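You operate a simulated robot arm through the tools that you are given. There is no shell and no other tool.

Carry out the task below with a simulated two-armed robot. There is one attempt and no reset: what you move stays moved.

TASK
Zero the balance, weigh the two open jars beside it and set the heavier in the jar holder.
Fine: one at a time; the lighter jar goes back; shut the top door; leave the lids.

The check looks at the end state, three seconds after you hand in, the way a careful person would. Anything else that was tipped, shoved, dropped, spilled or broken makes it a failure. Lids that push on must go on centred and level and be pressed home; caps that screw on are set level and turned clockwise until they are tight.

THE ROBOT
Two 7-joint arms with two-finger parallel grippers on one trunk that stands fixed in place. Base frame: the origin is at the foot of the trunk, x ahead of it, y to its left, z up. Units: mm, degrees, N and s.
The left shoulder is at [70, 188, 1254], the right one opposite. With the tool pointing down near the work surface each hand reaches from about 300 to 800 mm from the base axis, measured 20 degrees to its own side. Payload 3.91 kg a hand.
The TCP of each hand is the grasp point between the finger pads, 30 mm short of the fingertips. In the tool frame z runs along the fingers and y along their closing line. Largest opening 110 mm; finger width 20, thickness 10; the body of the gripper, 48 by 112 mm, starts 55 mm behind the TCP.
Orientation is that of the tool frame in the base frame, as a unit quaternion [x, y, z, w]. With the fingers straight down and closing along the base's y, the tool's x points along the base's -x, its y along +y and its z along -z.

THE INTERFACE
- The arms move only by the tool drive_tool. It takes "left_deltas", "right_deltas" or both (then of equal length, played together; a hand with none holds still); each is a list of rows, each an object of numbers (a shift or turn left out is 0, a gripper value left out holds the last): "tx", "ty", "tz": the shift along the tool's x, y, z in mm; "wx", "wy", "wz": the turn, a rotation vector about the tool's x, y, z in degrees; "jaw": the closure in counts, from 0 (fully open) to 255 (shut). In form: [{"tx": .., "ty": .., "tz": .., "wx": .., "wy": .., "wz": .., "jaw": ..}, ...]. A call has 1 to 20 rows; each row shifts and turns the commanded pose from where the row before left it, along the tool's axes as they then stand. Each row takes 0.2 s and may step no farther than 50 mm and 8.6 degrees from the row before; otherwise, or with a gripper value out of range, the whole call is refused. Where a pose cannot be reached the arm comes as near as it can. A force on the tool above 40 N (or 10 N above the force at the start of the call, whichever is more), or a blocked arm, ends the call early, and 0.2 s more pass. The fingers move at their own pace (about 72 mm/s each) and stop on an object; they squeeze with about 34 N. The grip force told is the motor's: it shows also when the fingers shut on nothing. Time passes only in rows, and 0.2 s behind the last, so rows that do not move let the fingers close. The reply holds the time, the measured pose of the TCP, the force on the tool along the base axes, the opening and the grip force, in the units named above and with some noise, with the torque about the TCP (base axes, N m) and any sound that the robot's microphone picked up, and new pictures: "show" is both (left out), scene, wrist or none (wrist: the cameras of the hands that moved).
- Cameras (640 x 400 px; columns grow to the right, rows downward): "scene" is now at [126.6, 45.6, 1510.2]; the picture's right is [0.59, -0.81, 0.00], its down [-0.38, -0.27, -0.88] and it looks along [0.72, 0.52, -0.47] (base axes); focal length 302 px, centre (320, 200). "left" rides on the left gripper at [72, -17, -103] in its tool frame; the picture's right is [0.23, 0.97, 0.00], its down [-0.76, 0.18, -0.62] and it looks along [-0.61, 0.14, 0.78] (tool axes); focal length 222 px, centre (320, 200). "right" rides on the right gripper at [72, 17, -103] in its tool frame; the picture's right is [-0.23, 0.97, 0.00], its down [-0.76, -0.18, -0.62] and it looks along [-0.61, -0.14, 0.78] (tool axes); focal length 222 px, centre (320, 200). There is no depth. A picture from a camera that has moved, and an enlarged one, comes with that camera's place and axes in the base frame and with its lens. The place of the scene camera against the robot may be out by one fixed shift of up to 25 mm in any direction.
- slide_trunk(by): slides the trunk up (or, below 0, down) by that many mm; the arms and the scene camera ride with it, the base frame stays. It gives what a move gives, with no picture.
- turn_head(pan, tilt): turns the head with the scene camera to pan (to the left, within 86 degrees either way) and tilt (down, from -29 to 69), counted from straight ahead of the robot. It gives what a move gives, and a new picture of the scene camera.
- close_up(camera, box): a new picture of the part [left, top, right, bottom] of that camera's present view, enlarged. It takes no simulated time.
- job_done(): hands the job in; it is judged then, once.

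Nothing tells you positions but the pictures and the camera data. Unless the task says otherwise, let go and move clear before handing in.

The tools are called after "Call:" as a command line: name --argument value ..., lists and objects as JSON in quotes. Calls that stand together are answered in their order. drive_tool: Moves the arms, as the interface text tells. Its arguments: {"type":"object","properties":{"left_deltas":{"type":"array","items":{"type":"object","properties":{"tx":{"type":"number"},"ty":{"type":"number"},"tz":{"type":"number"},"wx":{"type":"number"},"wy":{"type":"number"},"wz":{"type":"number"},"jaw":{"type":"number"}}}},"right_deltas":{"type":"array","items":{"type":"object","properties":{"tx":{"type":"number"},"ty":{"type":"number"},"tz":{"type":"number"},"wx":{"type":"number"},"wy":{"type":"number"},"wz":{"type":"number"},"jaw":{"type":"number"}}}},"show":{"type":"string","enum":["both","scene","wrist","none"]}},"required":[]} The other tools are called the same way: slide_trunk (by) slides the trunk up or down; turn_head (pan, tilt) turns the head that bears the scene camera; close_up (camera, box) takes an enlarged picture of a part of a camera's view; job_done () hands the job in.

At the start:

```text
time: 0.0
left_tool_pos: [348.5, 544.5, 1338.6]
left_orientation: [0.0, 1.0, 0.0, -0.001]
left_wrist_force: [0.5, 0.5, 0.1]
left_torque: [0.0, 0.03, 0.0]
left_grip_width: 110.0
left_grasp_force: 0.0
right_tool_pos: [379.4, 67.1, 1341.6]
right_orientation: [0.0, 1.0, 0.0, 0.0]
right_wrist_force: [-0.9, 0.5, 0.3]
right_torque: [-0.01, -0.02, 0.04]
right_grip_width: 109.8
right_grasp_force: 0.0
trunk travel left (down, up): [-765.0, 175.0]
head pan, tilt: [35.9, 27.9]
```

scene: 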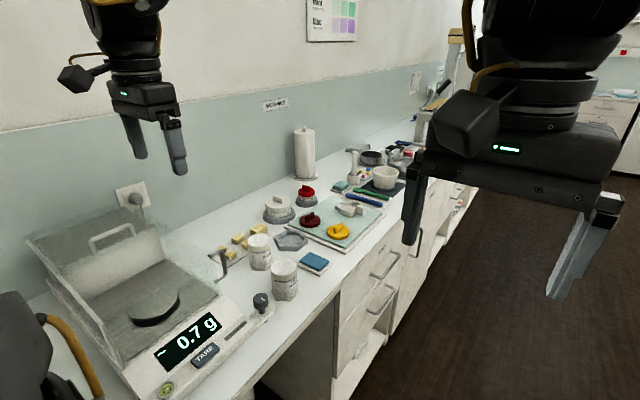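
right: 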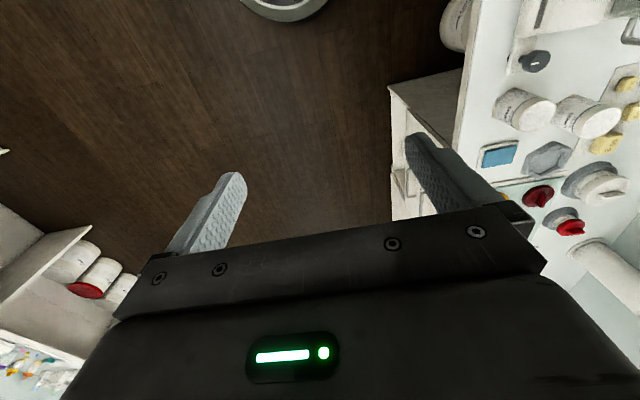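
left: 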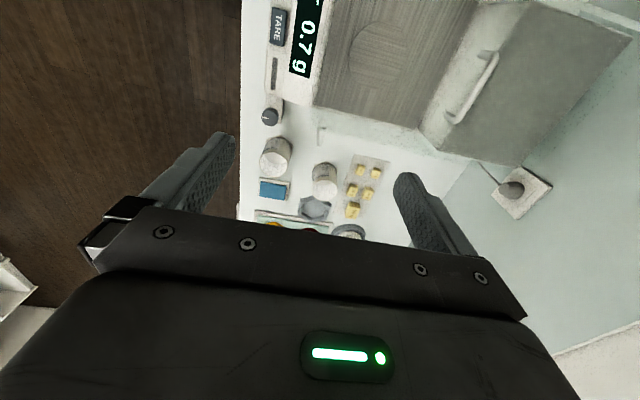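

I see a balance with a glass draft shield at the lower left of the scene picture, two white jars beside it, and various items beyond. I'll look closer before I move anything.

Call:
close_up --camera "scene" --box '[20, 180, 260, 400]'

Call:
close_up --camera "scene" --box '[200, 170, 400, 310]'

Call:
close_up --camera "left" --box '[230, 0, 640, 250]'

Call:
close_up --camera "right" --box '[380, 0, 640, 250]'

```text
1.82 times, centred on (140, 290) of scene
camera zoom: at [126.6, 45.6, 1510.2], right [0.59, -0.81, 0.0], down [-0.38, -0.27, -0.88], along [0.72, 0.52, -0.47], focal length 548 px, centre (647, 36)
```

zoom: 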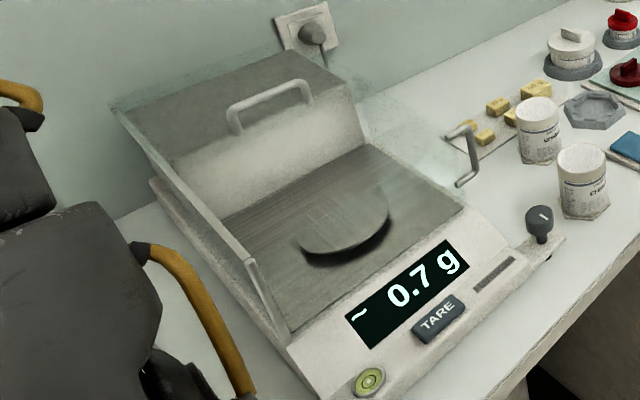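

```text
2.86 times, centred on (300, 240) of scene
camera zoom: at [126.6, 45.6, 1510.2], right [0.59, -0.81, 0.0], down [-0.38, -0.27, -0.88], along [0.72, 0.52, -0.47], focal length 862 px, centre (377, 86)
```

zoom: 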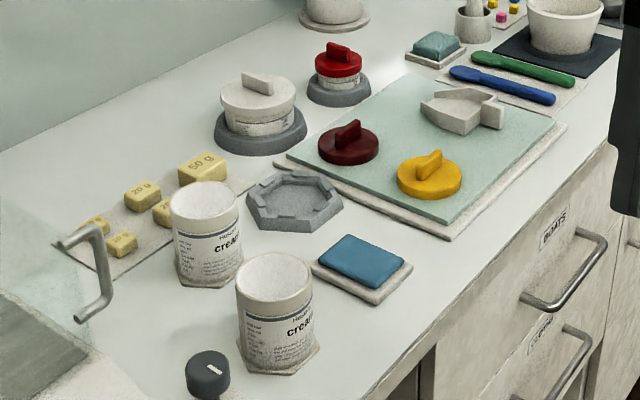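

```text
1.56 times, centred on (435, 125) of left
camera zoom: at [276.9, 526.9, 1441.7], right [-0.23, 0.97, 0.0], down [0.76, 0.18, 0.62], along [0.61, 0.14, -0.78], focal length 347 px, centre (140, 317)
```

zoom: 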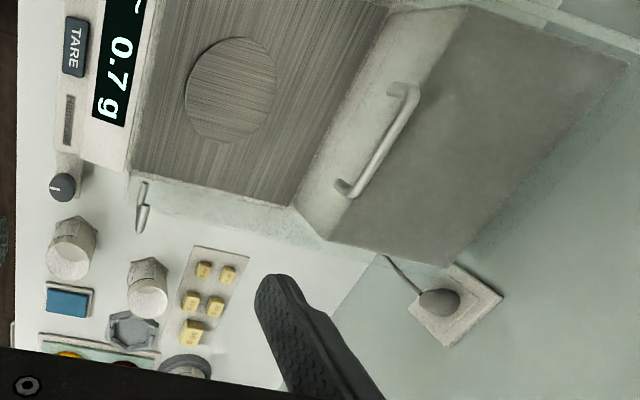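

```text
1.60 times, centred on (510, 125) of right
camera zoom: at [308.7, 82.9, 1444.1], right [0.23, 0.97, 0.0], down [0.76, -0.18, 0.62], along [0.61, -0.14, -0.78], focal length 355 px, centre (16, 320)
```

zoom: 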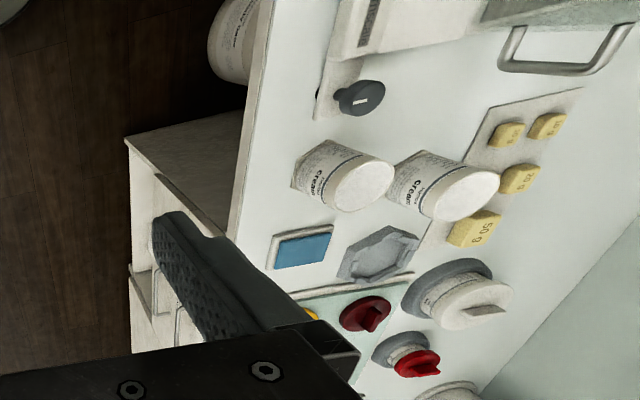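

Triangulating from the wrist cameras puts the jars near (556,480) and (598,617), with tops at about z 983. The hex holder is near (725,615) and the pan near (300,647). I'll check the bubble level, the knob, the door and the holder in more detail.

Call:
close_up --camera "scene" --box '[130, 290, 280, 400]'

Call:
turn_head --pan 60 --tilt 45

Call:
close_up --camera "left" --box '[240, 120, 420, 240]'

Call:
close_up --camera "left" --box '[240, 0, 440, 130]'

```text
3.64 times, centred on (205, 345) of scene
camera zoom: at [126.6, 45.6, 1510.2], right [0.59, -0.81, 0.0], down [-0.38, -0.27, -0.88], along [0.72, 0.52, -0.47], focal length 1097 px, centre (738, -327)
```

zoom: 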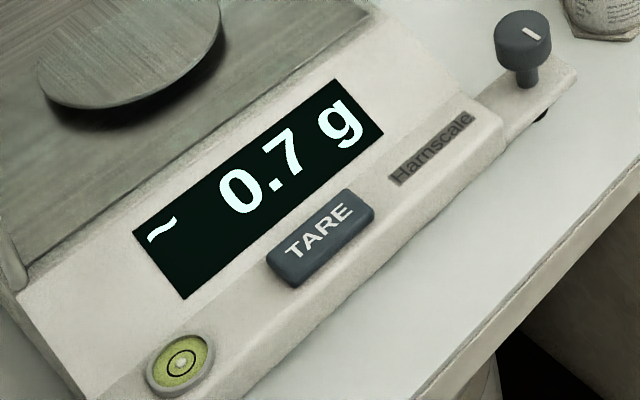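

```text
time: 0.9
left_tool_pos: [348.8, 544.8, 1338.4]
left_orientation: [0.0, 1.0, 0.001, 0.0]
left_wrist_force: [0.0, -0.2, -0.9]
left_torque: [0.04, 0.0, -0.01]
left_grip_width: 110.0
left_grasp_force: 0.1
right_tool_pos: [380.2, 67.1, 1340.3]
right_orientation: [0.0, 1.0, 0.0, 0.0]
right_wrist_force: [-0.1, 0.5, -1.0]
right_torque: [0.05, 0.01, 0.0]
right_grip_width: 110.1
right_grasp_force: 0.1
trunk travel left (down, up): [-765.0, 175.0]
head pan, tilt: [60.0, 45.0]
camera scene: at [93.4, 62.4, 1484.3], right [0.87, -0.5, 0.0], down [-0.35, -0.61, -0.71], along [0.35, 0.61, -0.71], focal length 302 px, centre (320, 200)
```

scene: 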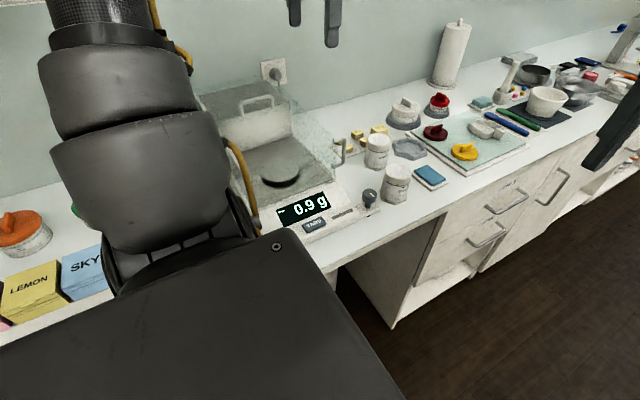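

```text
3.33 times, centred on (330, 180) of left
camera zoom: at [276.9, 526.8, 1441.8], right [-0.23, 0.97, 0.0], down [0.76, 0.18, 0.62], along [0.61, 0.14, -0.78], focal length 740 px, centre (287, 267)
```

zoom: 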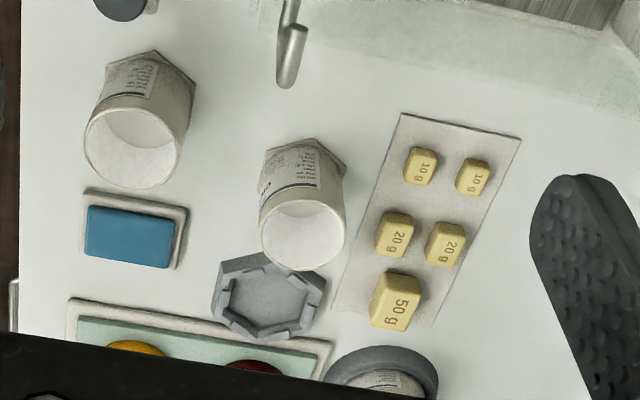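

```text
3.08 times, centred on (340, 65) of left
camera zoom: at [276.9, 526.8, 1441.8], right [-0.23, 0.97, 0.0], down [0.76, 0.18, 0.62], along [0.61, 0.14, -0.78], focal length 684 px, centre (258, 615)
```

zoom: 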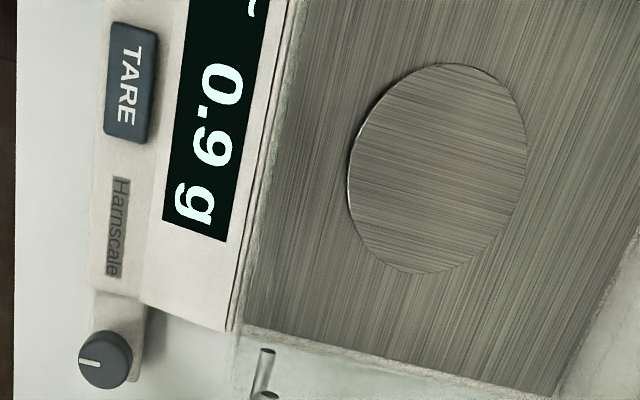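

The reading drifts (0.7 → 0.9 g) because the top door stands open, and the bubble looks centred. I'll turn the left hand so its camera looks at the balance chamber from the front.

Call:
drive_tool --left_deltas '[{"wz": -8.5}, {"wz": -8.5}, {"wz": -8.5}, {"wz": -8.5}, {"wz": -8.5}, {"wz": -8.5}, {"wz": -8.5}, {"wz": -8.5}, {"wz": -8.5}, {"wz": -8.5}, {"wz": -5}, {"tx": 40}, {"tx": 40}, {"tx": 40}, {"ty": 25}, {"ty": 25}]'

```text
time: 4.3
left_tool_pos: [392.6, 605.3, 1332.4]
left_orientation: [-0.707, 0.707, 0.0, 0.0]
left_wrist_force: [-0.4, 0.7, 0.3]
left_torque: [0.01, -0.04, 0.01]
left_grip_width: 109.9
left_grasp_force: 0.0
left hand out of reach, approached as far as the arm can: row 10, 11, 12, 13, 14, 15, 16
right_tool_pos: [380.0, 66.2, 1341.0]
right_orientation: [0.0, 1.0, 0.0, 0.001]
right_wrist_force: [0.2, 0.1, 0.3]
right_torque: [0.01, 0.0, -0.01]
right_grip_width: 109.7
right_grasp_force: 0.1
trunk travel left (down, up): [-765.0, 175.0]
head pan, tilt: [60.0, 45.0]
camera scene: at [93.3, 62.3, 1484.3], right [0.87, -0.5, 0.0], down [-0.35, -0.61, -0.71], along [0.35, 0.61, -0.71], focal length 302 px, centre (320, 200)
camera left: at [409.2, 533.5, 1436.7], right [-0.97, -0.23, 0.0], down [-0.18, 0.76, 0.62], along [-0.14, 0.61, -0.78], focal length 222 px, centre (320, 200)
```

scene: 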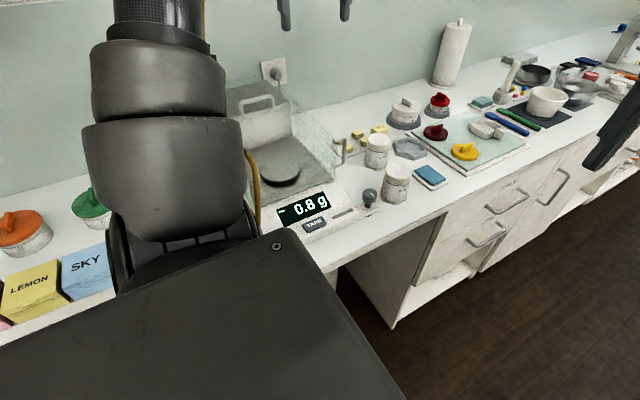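
left: 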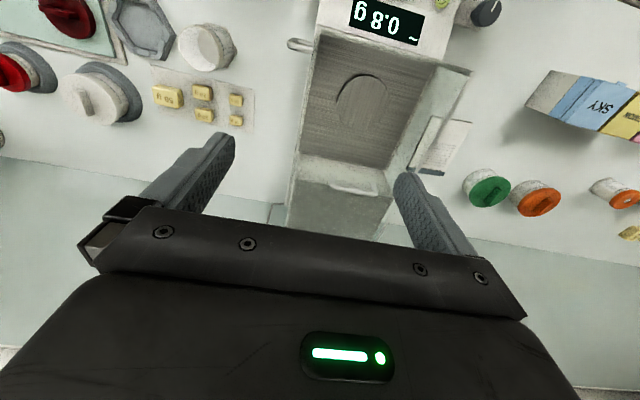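

The hand stopped short of the target at this height, but the view is useful. I'll zoom in on the chamber.

Call:
close_up --camera "left" --box '[240, 0, 500, 240]'

Call:
close_up --camera "scene" --box '[210, 60, 450, 250]'

```text
1.67 times, centred on (370, 120) of left
camera zoom: at [409.2, 533.5, 1436.7], right [-0.97, -0.23, 0.0], down [-0.18, 0.76, 0.62], along [-0.14, 0.61, -0.78], focal length 370 px, centre (237, 333)
```

zoom: 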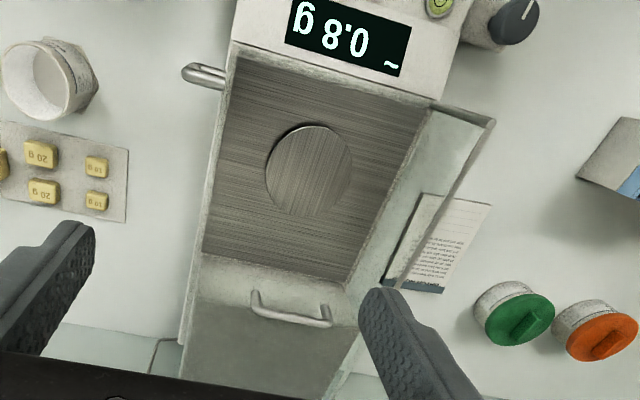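

```text
2.11 times, centred on (330, 155) of scene
camera zoom: at [93.3, 62.3, 1484.3], right [0.87, -0.5, 0.0], down [-0.35, -0.61, -0.71], along [0.35, 0.61, -0.71], focal length 635 px, centre (299, 295)
```

zoom: 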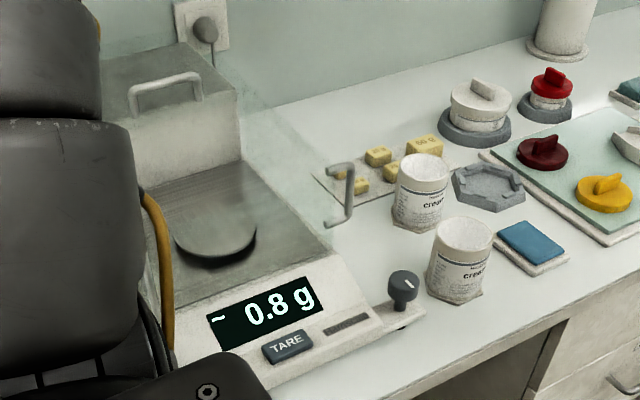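

I estimate the pan at (298,636,970) and the chamber at x 190–405, y 545–780, with its rim at z≈1095. The sliding door's handle is at about (300,745,1105). I'll turn the hand back to closing along y and move it over toward the jars and holder, both to test reach and to get a closer view.

Call:
drive_tool --left_deltas '[{"wz": 8.5}, {"wz": 8.5}, {"wz": 8.5}, {"wz": 8.5}, {"wz": 8.5}, {"wz": 8.5}, {"wz": 8.5}, {"wz": 8.5}, {"wz": 8.5}, {"wz": 8.5}, {"wz": 5}]' --show "none"

Call:
turn_head --pan 36 --tilt 35

```text
time: 6.7
left_tool_pos: [394.4, 606.0, 1330.8]
left_orientation: [0.001, 1.0, 0.0, 0.0]
left_wrist_force: [0.3, -0.7, 0.5]
left_torque: [-0.02, 0.03, -0.05]
left_grip_width: 110.1
left_grasp_force: 0.0
right_tool_pos: [380.8, 67.8, 1341.3]
right_orientation: [-0.001, 1.0, 0.0, 0.001]
right_wrist_force: [0.2, 0.6, 0.2]
right_torque: [0.03, 0.01, 0.03]
right_grip_width: 110.1
right_grasp_force: 0.0
trunk travel left (down, up): [-765.0, 175.0]
head pan, tilt: [60.0, 45.0]
```

```text
time: 7.6
left_tool_pos: [393.3, 605.5, 1329.7]
left_orientation: [0.0, 1.0, 0.0, 0.0]
left_wrist_force: [-0.5, 0.3, 0.5]
left_torque: [-0.03, -0.02, -0.01]
left_grip_width: 110.0
left_grasp_force: 0.1
right_tool_pos: [380.2, 67.2, 1341.0]
right_orientation: [0.0, 1.0, 0.0, 0.0]
right_wrist_force: [0.3, -0.2, -0.4]
right_torque: [0.0, -0.03, -0.01]
right_grip_width: 109.9
right_grasp_force: 0.1
trunk travel left (down, up): [-765.0, 175.0]
head pan, tilt: [36.0, 35.0]
camera scene: at [123.8, 43.9, 1499.1], right [0.59, -0.81, 0.0], down [-0.46, -0.34, -0.82], along [0.66, 0.48, -0.57], focal length 302 px, centre (320, 200)
```

scene: 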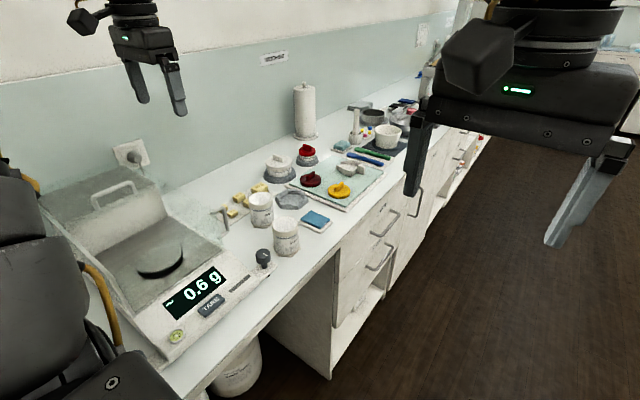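

The pose now matches what was commanded. I'll lower the hand and move it forward toward the jars for a better look.

Call:
drive_tool --left_deltas '[{"tz": 45}, {"tz": 45}, {"tz": 30, "tx": -20}, {"tx": -30}]'

```text
time: 8.6
left_tool_pos: [443.5, 605.9, 1211.8]
left_orientation: [0.0, 1.0, -0.001, -0.001]
left_wrist_force: [0.8, -0.7, 0.5]
left_torque: [0.0, 0.0, 0.0]
left_grip_width: 110.1
left_grasp_force: 0.1
right_tool_pos: [383.0, 66.1, 1338.6]
right_orientation: [0.0, 1.0, 0.0, -0.001]
right_wrist_force: [0.4, -1.0, -0.4]
right_torque: [0.03, 0.06, -0.02]
right_grip_width: 110.0
right_grasp_force: 0.0
trunk travel left (down, up): [-765.0, 175.0]
head pan, tilt: [36.0, 35.0]
camera scene: at [126.2, 42.7, 1498.9], right [0.59, -0.81, 0.0], down [-0.47, -0.34, -0.82], along [0.66, 0.48, -0.57], focal length 302 px, centre (320, 200)
camera left: at [371.9, 588.2, 1314.9], right [-0.23, 0.97, 0.0], down [0.76, 0.18, 0.62], along [0.61, 0.14, -0.78], focal length 222 px, centre (320, 200)
```

scene: 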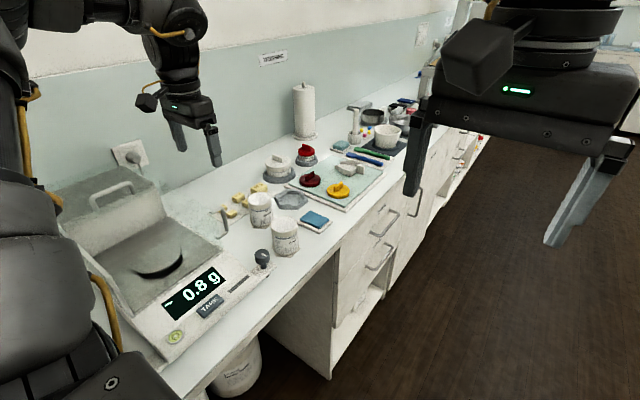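
left: 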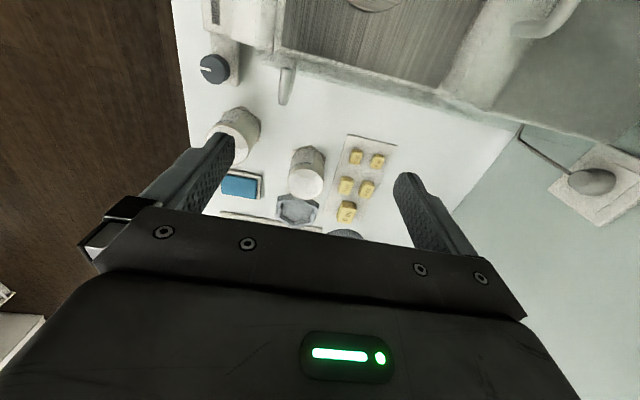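

Call:
close_up --camera "left" --box '[190, 80, 400, 250]'

Call:
close_up --camera "scene" --box '[210, 160, 350, 270]'

```text
2.35 times, centred on (295, 165) of left
camera zoom: at [371.9, 588.2, 1314.9], right [-0.23, 0.97, 0.0], down [0.76, 0.18, 0.62], along [0.61, 0.14, -0.78], focal length 523 px, centre (379, 282)
```

zoom: 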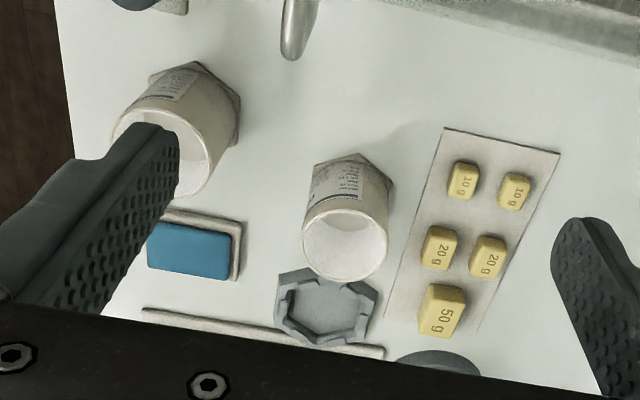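

```text
3.64 times, centred on (280, 215) of scene
camera zoom: at [126.2, 42.7, 1498.9], right [0.59, -0.81, 0.0], down [-0.47, -0.34, -0.82], along [0.66, 0.48, -0.57], focal length 1097 px, centre (466, 146)
```

zoom: 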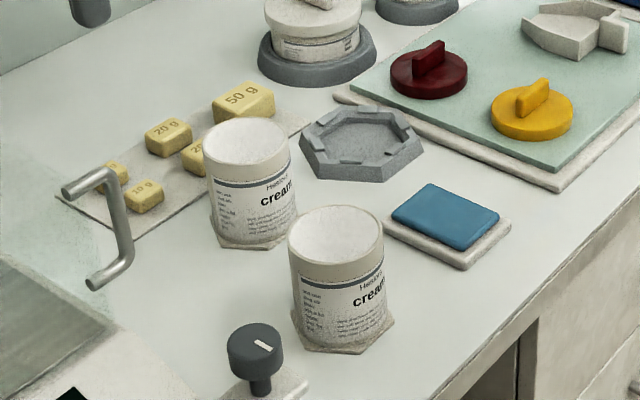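

I'll test whether the left hand reaches above the holder, staying high.

Call:
drive_tool --left_deltas '[{"tz": 40, "tx": -30}, {"tz": 30, "tx": -40}, {"tx": -48}, {"tx": -48}, {"tx": -48}, {"tx": -48}, {"tx": -25}]'

```text
time: 10.2
left_tool_pos: [602.4, 585.0, 1105.5]
left_orientation: [0.0, 1.0, 0.0, 0.001]
left_wrist_force: [-0.5, -0.3, -0.6]
left_torque: [-0.02, 0.0, 0.0]
left_grip_width: 109.9
left_grasp_force: 0.0
left hand out of reach, approached as far as the arm can: row 4, 5, 6, 7
right_tool_pos: [381.4, 65.5, 1340.6]
right_orientation: [0.0, 1.0, 0.0, 0.0]
right_wrist_force: [0.0, 0.3, 0.8]
right_torque: [0.01, -0.02, -0.01]
right_grip_width: 109.9
right_grasp_force: 0.1
trunk travel left (down, up): [-765.0, 175.0]
head pan, tilt: [36.0, 35.0]
camera scene: at [124.3, 43.7, 1499.0], right [0.59, -0.81, 0.0], down [-0.46, -0.34, -0.82], along [0.66, 0.48, -0.57], focal length 302 px, centre (320, 200)
camera left: at [529.7, 568.2, 1209.0], right [-0.23, 0.97, 0.0], down [0.76, 0.18, 0.62], along [0.61, 0.14, -0.78], focal length 222 px, centre (320, 200)
```

scene: 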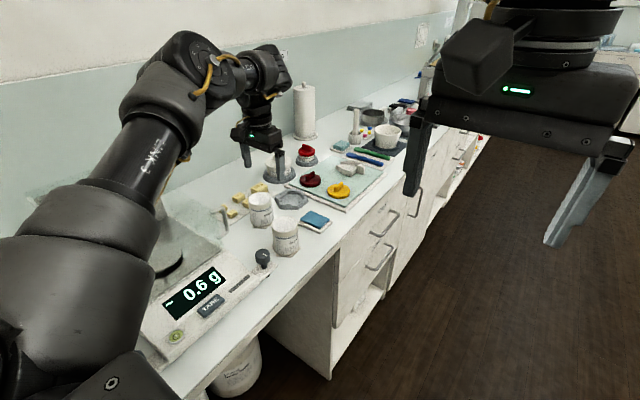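
left: 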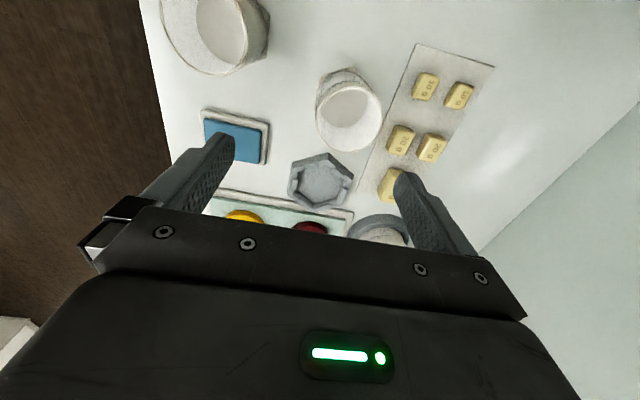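

The vertical reach limit is about 665 mm from the shoulder, so the holder will need a tilted grip later. I'll deal with the balance first and bring the hand near the top-door handle to see it closely.

Call:
drive_tool --left_deltas '[{"tz": -45}, {"tz": -45, "tx": 10}, {"tx": 40, "ty": 10}, {"tx": 45, "ty": 15}, {"tx": 45, "ty": 15}, {"tx": 45, "ty": 15}, {"tx": 45, "ty": 15}, {"tx": 45, "ty": 15}, {"tx": 45, "ty": 15}, {"tx": 32, "ty": 15}]'

```text
time: 12.4
left_tool_pos: [235.5, 698.3, 1165.1]
left_orientation: [0.001, 1.0, -0.001, 0.0]
left_wrist_force: [-0.4, 0.9, 0.3]
left_torque: [-0.01, 0.02, 0.0]
left_grip_width: 109.9
left_grasp_force: 0.1
left hand out of reach, approached as far as the arm can: row 1, 2
right_tool_pos: [379.7, 68.1, 1340.7]
right_orientation: [-0.001, 1.0, 0.0, 0.0]
right_wrist_force: [-0.7, 0.0, 0.3]
right_torque: [0.02, -0.01, 0.0]
right_grip_width: 110.0
right_grasp_force: 0.1
trunk travel left (down, up): [-765.0, 175.0]
head pan, tilt: [36.0, 35.0]
camera scene: at [122.3, 44.9, 1499.2], right [0.59, -0.81, 0.0], down [-0.46, -0.34, -0.82], along [0.66, 0.48, -0.57], focal length 302 px, centre (320, 200)
camera left: at [162.9, 681.3, 1269.4], right [-0.23, 0.97, 0.0], down [0.76, 0.18, 0.62], along [0.61, 0.14, -0.78], focal length 222 px, centre (320, 200)
```

scene: 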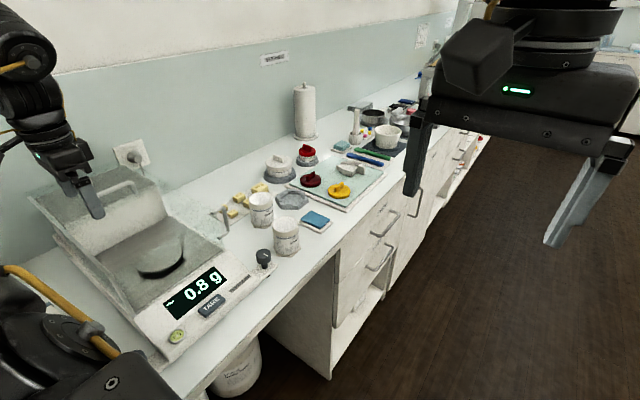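
left: 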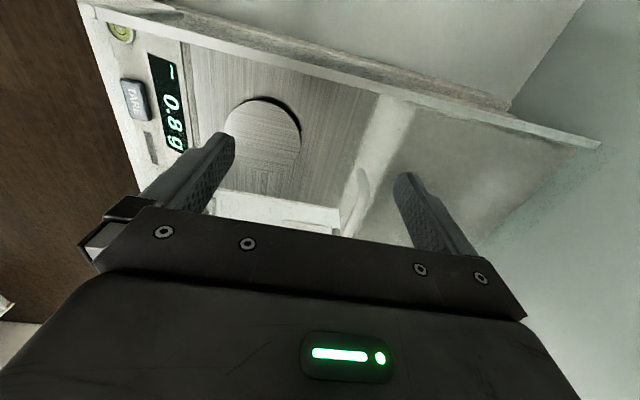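

Call:
close_up --camera "left" --box '[80, 0, 620, 250]'

Call:
close_up --camera "left" --box '[290, 90, 450, 240]'

Call:
close_up --camera "scene" --box '[0, 130, 240, 350]'

```text
1.19 times, centred on (350, 125) of left
camera zoom: at [162.9, 681.3, 1269.4], right [-0.23, 0.97, 0.0], down [0.76, 0.18, 0.62], along [0.61, 0.14, -0.78], focal length 263 px, centre (284, 289)
```

zoom: 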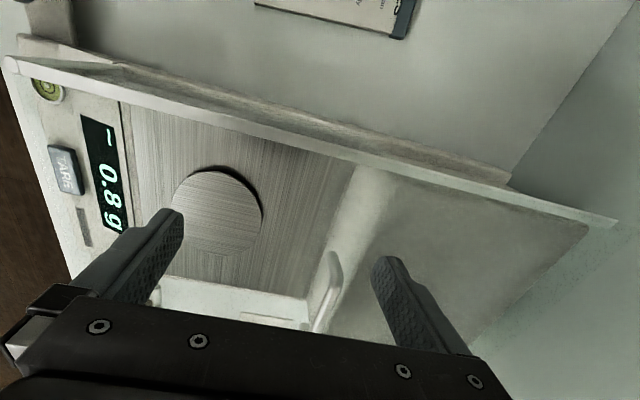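

```text
2.67 times, centred on (370, 165) of left
camera zoom: at [162.9, 681.3, 1269.4], right [-0.23, 0.97, 0.0], down [0.76, 0.18, 0.62], along [0.61, 0.14, -0.78], focal length 592 px, centre (187, 293)
```

zoom: 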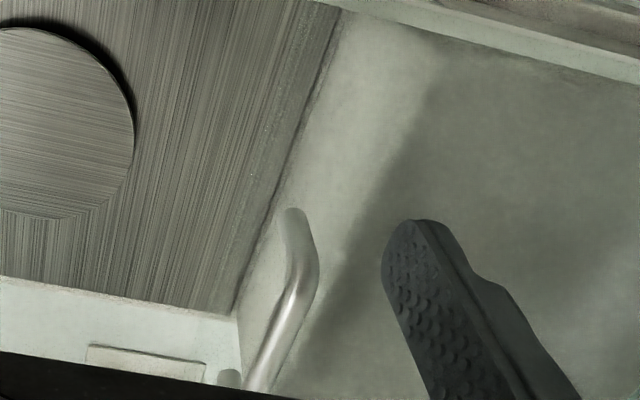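

```text
1.82 times, centred on (120, 240) of scene
camera zoom: at [122.3, 44.9, 1499.2], right [0.59, -0.81, 0.0], down [-0.46, -0.34, -0.82], along [0.66, 0.48, -0.57], focal length 548 px, centre (684, 127)
```

zoom: 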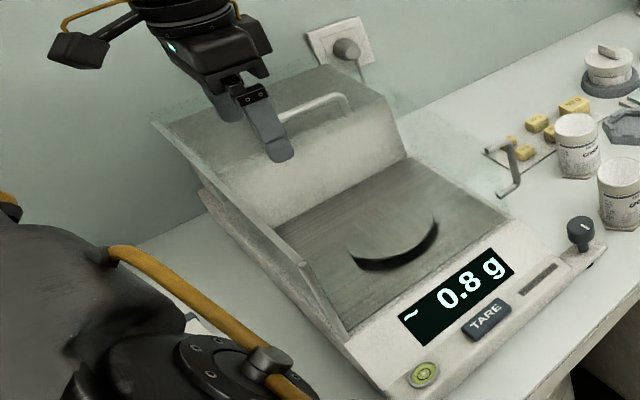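

The door handle bar is at about (302,742), z≈1113, on a glass door that sits near z 1091 and slides on rails running to the back. I'll hover above the handle with a partly closed jaw first.

Call:
drive_tool --left_deltas '[{"tx": -33, "ty": 22, "jaw": 120}, {"tx": -33, "ty": 22}, {"tz": 10}]'

Call:
close_up --camera "left" --box '[160, 60, 480, 260]'

Call:
close_up --camera "scene" --box '[20, 80, 220, 220]'

```text
time: 13.2
left_tool_pos: [300.3, 740.5, 1156.8]
left_orientation: [0.0, 1.0, 0.0, 0.001]
left_wrist_force: [0.3, -0.8, 0.2]
left_torque: [-0.02, 0.01, 0.01]
left_grip_width: 58.2
left_grasp_force: 0.1
right_tool_pos: [378.6, 67.2, 1341.5]
right_orientation: [0.0, 1.0, 0.0, 0.001]
right_wrist_force: [-0.7, -0.2, 1.0]
right_torque: [-0.04, -0.04, -0.04]
right_grip_width: 110.0
right_grasp_force: 0.0
trunk travel left (down, up): [-765.0, 175.0]
head pan, tilt: [36.0, 35.0]
camera scene: at [122.0, 44.0, 1499.3], right [0.59, -0.81, 0.0], down [-0.46, -0.34, -0.82], along [0.66, 0.48, -0.57], focal length 302 px, centre (320, 200)
camera left: at [227.4, 723.4, 1260.6], right [-0.23, 0.97, 0.0], down [0.76, 0.18, 0.62], along [0.61, 0.14, -0.78], focal length 222 px, centre (320, 200)
```

scene: 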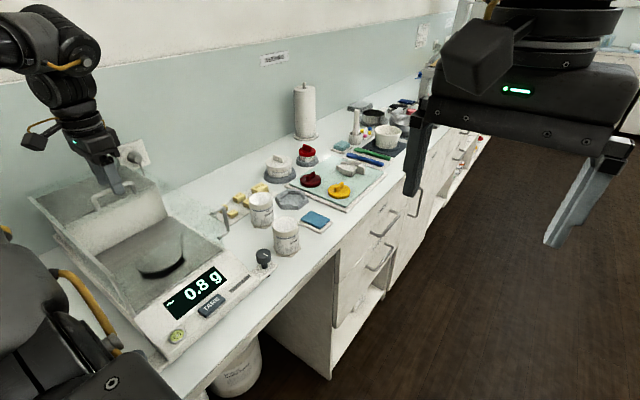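
left: 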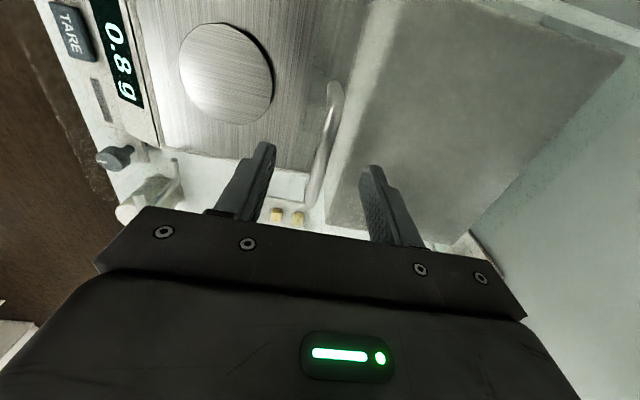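

```text
2.00 times, centred on (320, 160) of left
camera zoom: at [227.4, 723.4, 1260.6], right [-0.23, 0.97, 0.0], down [0.76, 0.18, 0.62], along [0.61, 0.14, -0.78], focal length 444 px, centre (320, 280)
```

zoom: 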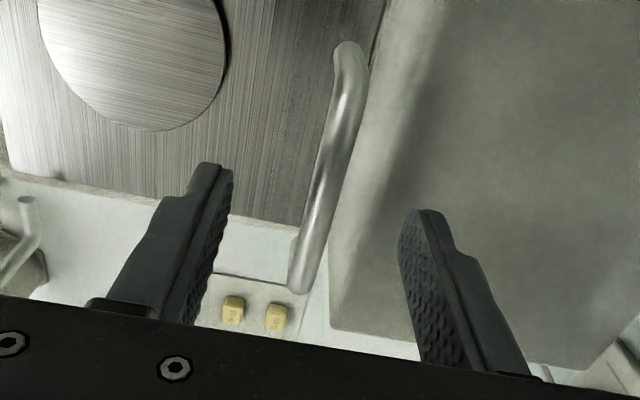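

```text
2.86 times, centred on (120, 150) of scene
camera zoom: at [122.0, 44.0, 1499.3], right [0.59, -0.81, 0.0], down [-0.46, -0.34, -0.82], along [0.66, 0.48, -0.57], focal length 862 px, centre (891, 343)
```

zoom: 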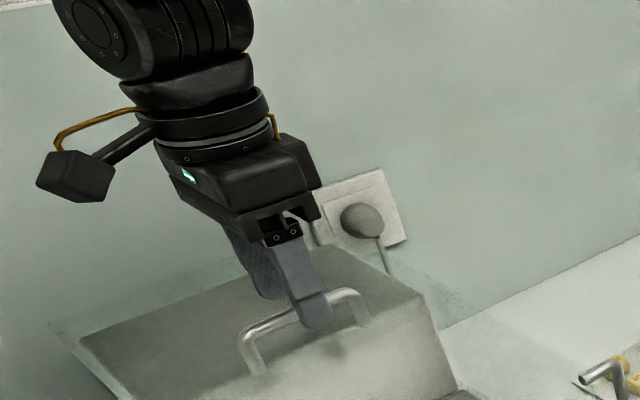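

The fingers straddle the bar. I'll lower and grip the handle.

Call:
drive_tool --left_deltas '[{"tz": 12}, {"tz": 10}, {"tz": 6}, {"jaw": 255}, {}, {}, {}]'

Call:
close_up --camera "left" --box '[160, 60, 480, 260]'

```text
time: 14.8
left_tool_pos: [302.5, 742.7, 1128.1]
left_orientation: [0.0, 1.0, 0.0, 0.001]
left_wrist_force: [1.5, -0.9, -0.2]
left_torque: [0.01, -0.2, 0.02]
left_grip_width: 9.8
left_grasp_force: 44.9
right_tool_pos: [381.0, 67.0, 1341.3]
right_orientation: [-0.001, 1.0, 0.001, 0.0]
right_wrist_force: [0.2, 0.4, 1.0]
right_torque: [-0.03, 0.0, 0.03]
right_grip_width: 110.0
right_grasp_force: 0.0
trunk travel left (down, up): [-765.0, 175.0]
head pan, tilt: [36.0, 35.0]
camera scene: at [124.2, 44.1, 1499.0], right [0.59, -0.81, 0.0], down [-0.46, -0.34, -0.82], along [0.66, 0.48, -0.57], focal length 302 px, centre (320, 200)
camera left: at [229.1, 724.4, 1231.2], right [-0.23, 0.97, 0.0], down [0.76, 0.18, 0.62], along [0.61, 0.14, -0.78], focal length 222 px, centre (320, 200)
```

scene: 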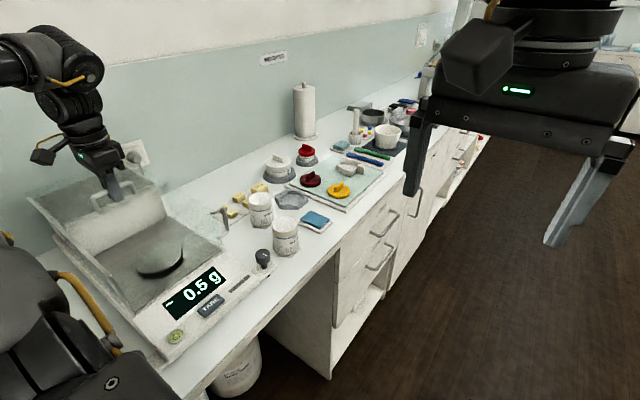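
left: 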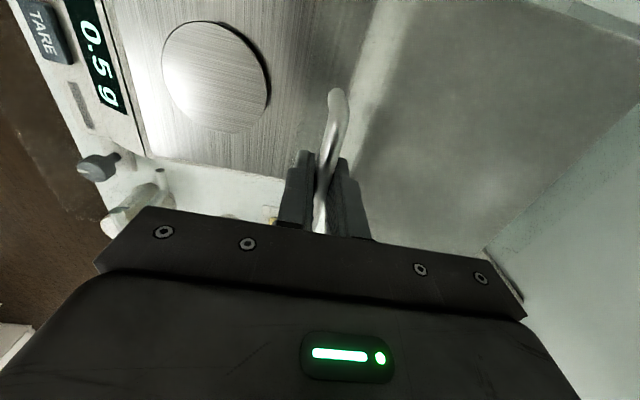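

```text
2.00 times, centred on (320, 160) of left
camera zoom: at [229.1, 724.4, 1231.2], right [-0.23, 0.97, 0.0], down [0.76, 0.18, 0.62], along [0.61, 0.14, -0.78], focal length 444 px, centre (320, 280)
```

zoom: 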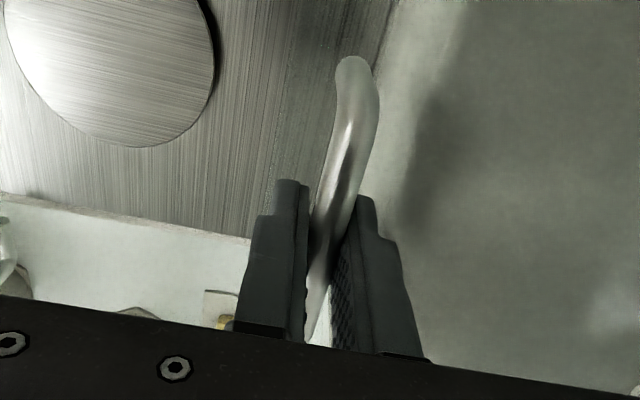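

I've got the bar (9.8 mm). I'll pull gently toward the front (−y) and watch the forces.

Call:
drive_tool --left_deltas '[{"ty": -6}, {"ty": -8}, {"ty": -10}]'

```text
time: 15.6
left_tool_pos: [302.1, 715.9, 1127.9]
left_orientation: [0.0, 1.0, 0.0, 0.0]
left_wrist_force: [0.3, -0.8, -3.6]
left_torque: [-0.01, -0.49, -0.03]
left_grip_width: 9.8
left_grasp_force: 45.0
right_tool_pos: [380.9, 67.4, 1342.0]
right_orientation: [-0.001, 1.0, 0.0, 0.0]
right_wrist_force: [1.0, -0.3, -0.6]
right_torque: [0.01, -0.01, 0.02]
right_grip_width: 110.0
right_grasp_force: 0.0
trunk travel left (down, up): [-765.0, 175.0]
head pan, tilt: [36.0, 35.0]
camera scene: at [123.9, 44.5, 1499.0], right [0.59, -0.81, 0.0], down [-0.46, -0.34, -0.82], along [0.66, 0.48, -0.57], focal length 302 px, centre (320, 200)
camera left: at [229.2, 699.6, 1231.3], right [-0.23, 0.97, 0.0], down [0.76, 0.18, 0.62], along [0.61, 0.14, -0.78], focal length 222 px, centre (320, 200)
```

scene: 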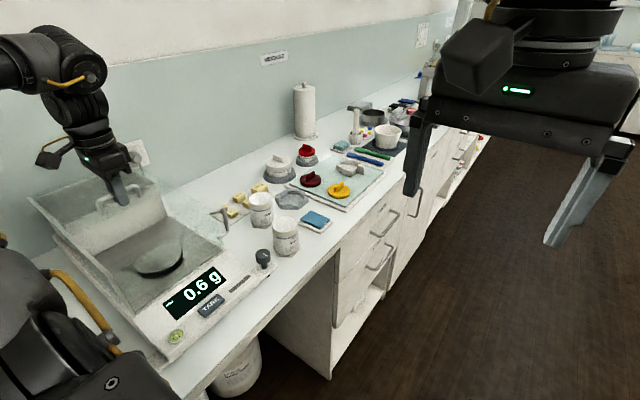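
left: 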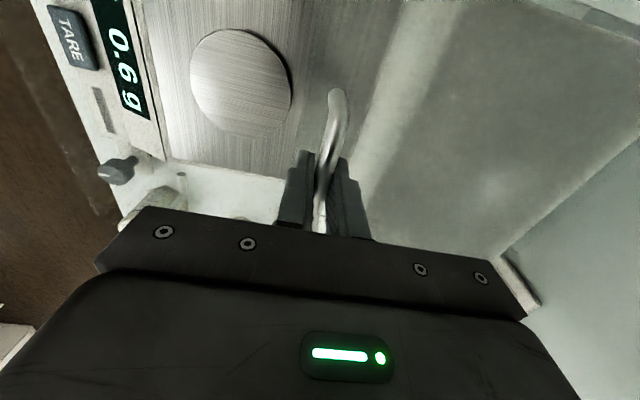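

The door slides. I'll continue forward until it stops.

Call:
drive_tool --left_deltas '[{"ty": -15}, {"ty": -18}, {"ty": -18}, {"ty": -18}, {"ty": -18}, {"ty": -18}]'

```text
time: 17.0
left_tool_pos: [301.9, 609.2, 1126.7]
left_orientation: [0.0, 1.0, -0.001, 0.0]
left_wrist_force: [-5.0, -0.2, -11.1]
left_torque: [0.05, -0.12, 0.0]
left_grip_width: 9.5
left_grasp_force: 44.8
right_tool_pos: [381.4, 68.2, 1341.6]
right_orientation: [0.0, 1.0, -0.001, 0.001]
right_wrist_force: [-0.3, -1.5, 0.4]
right_torque: [0.0, 0.01, -0.01]
right_grip_width: 110.5
right_grasp_force: 0.0
trunk travel left (down, up): [-765.0, 175.0]
head pan, tilt: [36.0, 35.0]
camera scene: at [123.5, 45.4, 1498.9], right [0.59, -0.81, 0.0], down [-0.46, -0.34, -0.82], along [0.66, 0.48, -0.57], focal length 302 px, centre (320, 200)
camera left: at [229.2, 592.5, 1231.4], right [-0.23, 0.97, 0.0], down [0.76, 0.18, 0.62], along [0.61, 0.14, -0.78], focal length 222 px, centre (320, 200)
```

scene: 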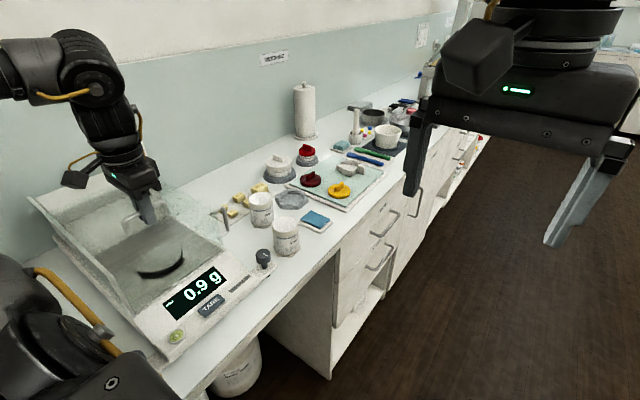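
left: 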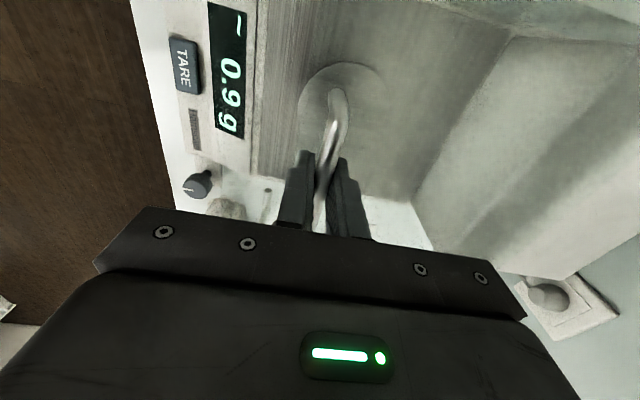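

Call:
drive_tool --left_deltas '[{"ty": -12, "tz": 1}, {"ty": -12}, {"ty": -10}, {"ty": -8}]'

```text
time: 18.0
left_tool_pos: [302.5, 568.3, 1128.4]
left_orientation: [-0.001, 1.0, 0.0, 0.001]
left_wrist_force: [-3.7, -1.5, 0.7]
left_torque: [0.0, 0.17, 0.05]
left_grip_width: 9.6
left_grasp_force: 45.1
right_tool_pos: [379.2, 66.1, 1341.7]
right_orientation: [0.0, 1.0, 0.0, 0.001]
right_wrist_force: [-0.1, 0.7, -0.6]
right_torque: [-0.02, 0.02, 0.0]
right_grip_width: 109.9
right_grasp_force: 0.0
trunk travel left (down, up): [-765.0, 175.0]
head pan, tilt: [36.0, 35.0]
camera scene: at [123.0, 43.6, 1499.1], right [0.59, -0.81, 0.0], down [-0.46, -0.34, -0.82], along [0.66, 0.48, -0.57], focal length 302 px, centre (320, 200)
camera left: at [228.9, 551.7, 1231.1], right [-0.23, 0.97, 0.0], down [0.76, 0.18, 0.62], along [0.61, 0.14, -0.78], focal length 222 px, centre (320, 200)
```

scene: 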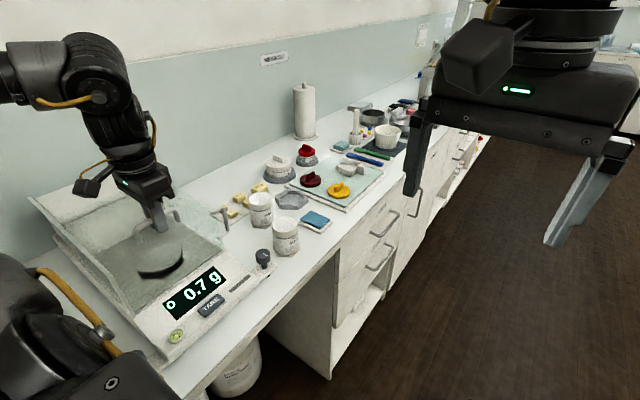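
left: 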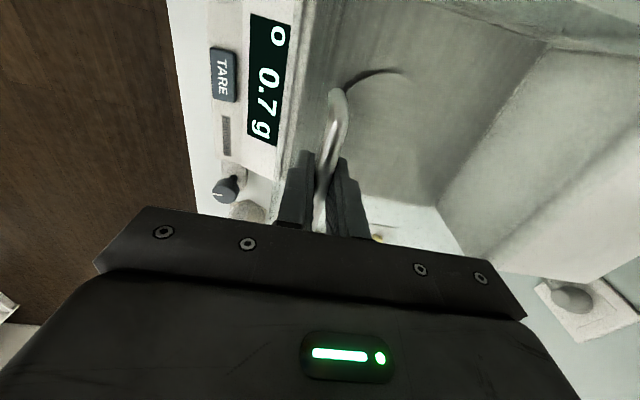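

The display now shows the stable sign "o 0.7 g", so the door is about shut. I'll nudge it to its stop and then release.

Call:
drive_tool --left_deltas '[{"ty": -3}, {"ty": -3}, {"ty": -3}]' --show "none"

```text
time: 18.8
left_tool_pos: [301.7, 560.0, 1127.3]
left_orientation: [0.0, 1.0, 0.0, 0.001]
left_wrist_force: [-3.5, 0.5, 2.6]
left_torque: [0.01, -0.35, 0.03]
left_grip_width: 9.5
left_grasp_force: 44.5
right_tool_pos: [380.0, 67.1, 1341.0]
right_orientation: [-0.001, 1.0, -0.001, 0.002]
right_wrist_force: [-0.2, -0.5, -0.2]
right_torque: [0.02, 0.01, 0.0]
right_grip_width: 109.7
right_grasp_force: 0.1
trunk travel left (down, up): [-765.0, 175.0]
head pan, tilt: [36.0, 35.0]
```

Call:
drive_tool --left_deltas '[{"ty": -3}, {"ty": -3}, {"ty": -3}]' --show "wrist"

```text
time: 19.6
left_tool_pos: [302.9, 556.0, 1127.7]
left_orientation: [-0.002, 1.0, 0.002, 0.0]
left_wrist_force: [-1.0, 21.5, 20.3]
left_torque: [0.09, 1.15, -0.13]
left_grip_width: 9.9
left_grasp_force: 44.8
right_tool_pos: [379.9, 70.1, 1341.7]
right_orientation: [-0.001, 1.0, 0.0, 0.001]
right_wrist_force: [1.0, 0.5, 0.1]
right_torque: [-0.01, 0.0, 0.0]
right_grip_width: 110.3
right_grasp_force: 0.0
trunk travel left (down, up): [-765.0, 175.0]
head pan, tilt: [36.0, 35.0]
camera left: at [229.0, 537.7, 1231.0], right [-0.23, 0.97, 0.0], down [0.76, 0.18, 0.63], along [0.61, 0.15, -0.78], focal length 222 px, centre (320, 200)
```

left: 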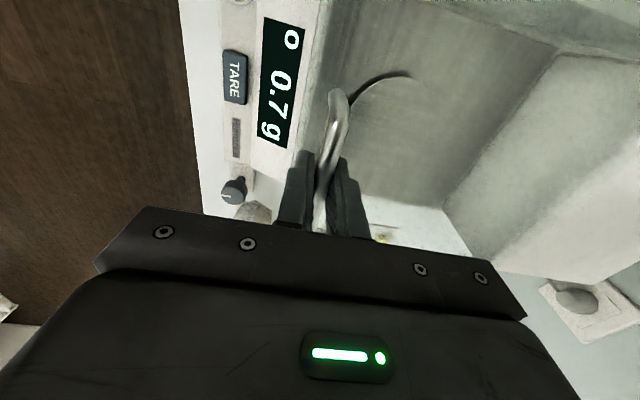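

The door is at its stop (handle at y≈556), so I'll ease off, release and lift. TARE is at about (305,449,921), and I'll go above it with the fingers closed.

Call:
drive_tool --left_deltas '[{"ty": 3}, {"jaw": 140}, {}, {}, {"tz": -20}, {"tz": -30}, {"ty": -35}, {"ty": -40, "jaw": 255}, {"ty": -33, "tx": -2}, {"tz": 40}, {"tz": 45}, {"tz": 45}]'

```text
time: 22.2
left_tool_pos: [304.9, 446.8, 1047.1]
left_orientation: [0.0, 1.0, -0.001, 0.0]
left_wrist_force: [0.5, -0.5, 0.4]
left_torque: [0.01, 0.04, -0.01]
left_grip_width: 0.0
left_grasp_force: 34.2
right_tool_pos: [382.1, 67.7, 1341.2]
right_orientation: [0.0, 1.0, 0.0, 0.0]
right_wrist_force: [0.3, -0.4, -0.3]
right_torque: [0.04, 0.0, -0.01]
right_grip_width: 110.0
right_grasp_force: 0.0
trunk travel left (down, up): [-765.0, 175.0]
head pan, tilt: [36.0, 35.0]
camera scene: at [125.0, 43.8, 1499.1], right [0.59, -0.81, 0.0], down [-0.46, -0.34, -0.82], along [0.66, 0.48, -0.57], focal length 302 px, centre (320, 200)
camera left: at [230.5, 429.7, 1150.9], right [-0.23, 0.97, 0.0], down [0.76, 0.18, 0.62], along [0.61, 0.14, -0.78], focal length 222 px, centre (320, 200)
```

scene: 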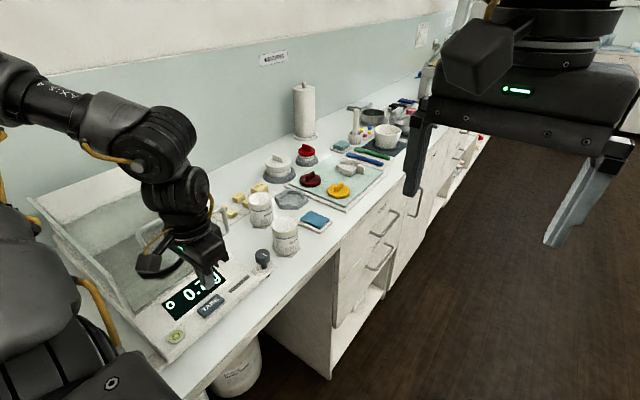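
left: 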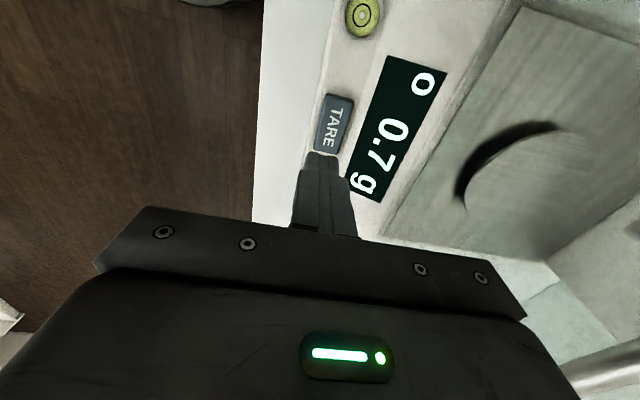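

Refined, the TARE button is at (300,457,946). I'll align and approach in small steps.

Call:
drive_tool --left_deltas '[{"tx": 5, "ty": 10}, {"tz": 30}, {"tz": 20}, {"tz": 8}]'

Call:
close_up --camera "left" --box '[240, 0, 480, 240]'

Call:
close_up --camera "scene" --box '[130, 210, 290, 350]'

```text
time: 23.2
left_tool_pos: [297.9, 456.4, 988.8]
left_orientation: [0.0, 1.0, 0.0, -0.001]
left_wrist_force: [-0.3, -0.1, 0.2]
left_torque: [-0.01, -0.01, -0.04]
left_grip_width: 0.1
left_grasp_force: 34.3
right_tool_pos: [379.5, 66.7, 1341.2]
right_orientation: [-0.001, 1.0, 0.0, 0.001]
right_wrist_force: [-0.3, -0.1, 0.5]
right_torque: [0.03, 0.01, -0.02]
right_grip_width: 110.1
right_grasp_force: 0.0
trunk travel left (down, up): [-765.0, 175.0]
head pan, tilt: [36.0, 35.0]
camera scene: at [123.3, 43.8, 1499.2], right [0.59, -0.81, 0.0], down [-0.46, -0.34, -0.82], along [0.66, 0.48, -0.57], focal length 302 px, centre (320, 200)
camera left: at [225.2, 440.0, 1092.1], right [-0.23, 0.97, 0.0], down [0.76, 0.18, 0.62], along [0.61, 0.14, -0.78], focal length 222 px, centre (320, 200)
```

scene: 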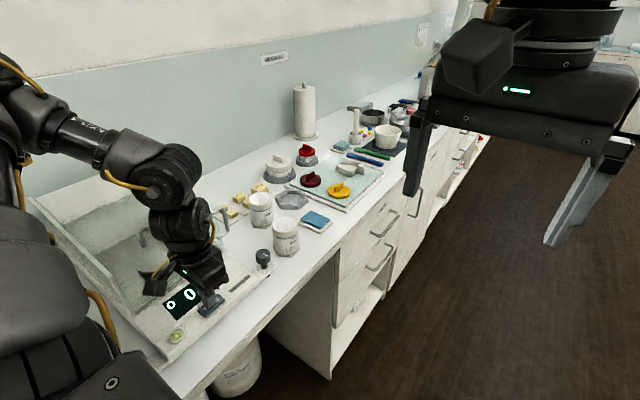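
left: 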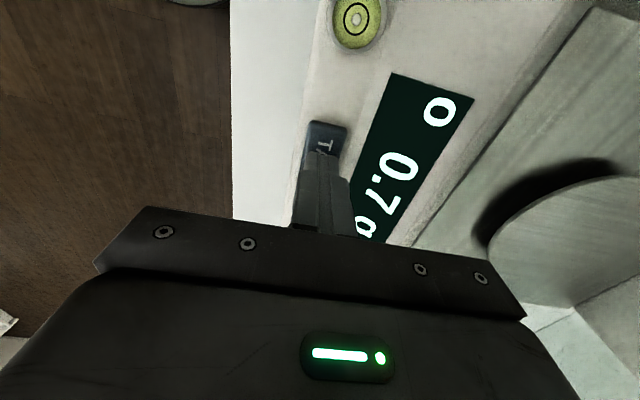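

```text
1.67 times, centred on (360, 120) of left
camera zoom: at [225.2, 440.0, 1092.1], right [-0.23, 0.97, 0.0], down [0.76, 0.18, 0.62], along [0.61, 0.14, -0.78], focal length 370 px, centre (253, 333)
```

zoom: 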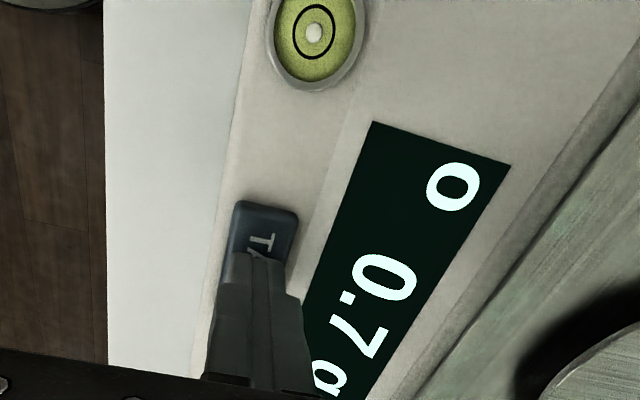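

```text
2.86 times, centred on (210, 280) of scene
camera zoom: at [123.3, 43.8, 1499.2], right [0.59, -0.81, 0.0], down [-0.46, -0.34, -0.82], along [0.66, 0.48, -0.57], focal length 862 px, centre (634, -29)
```

zoom: 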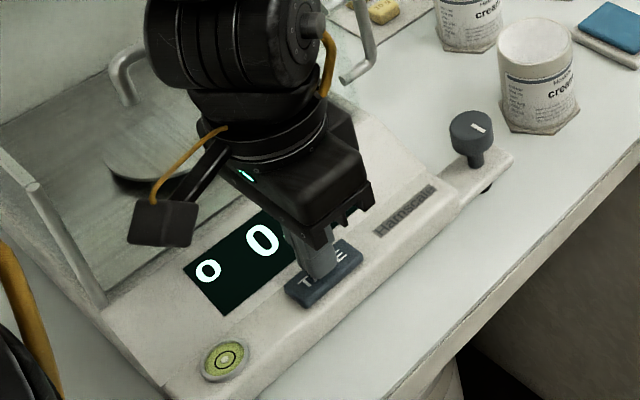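

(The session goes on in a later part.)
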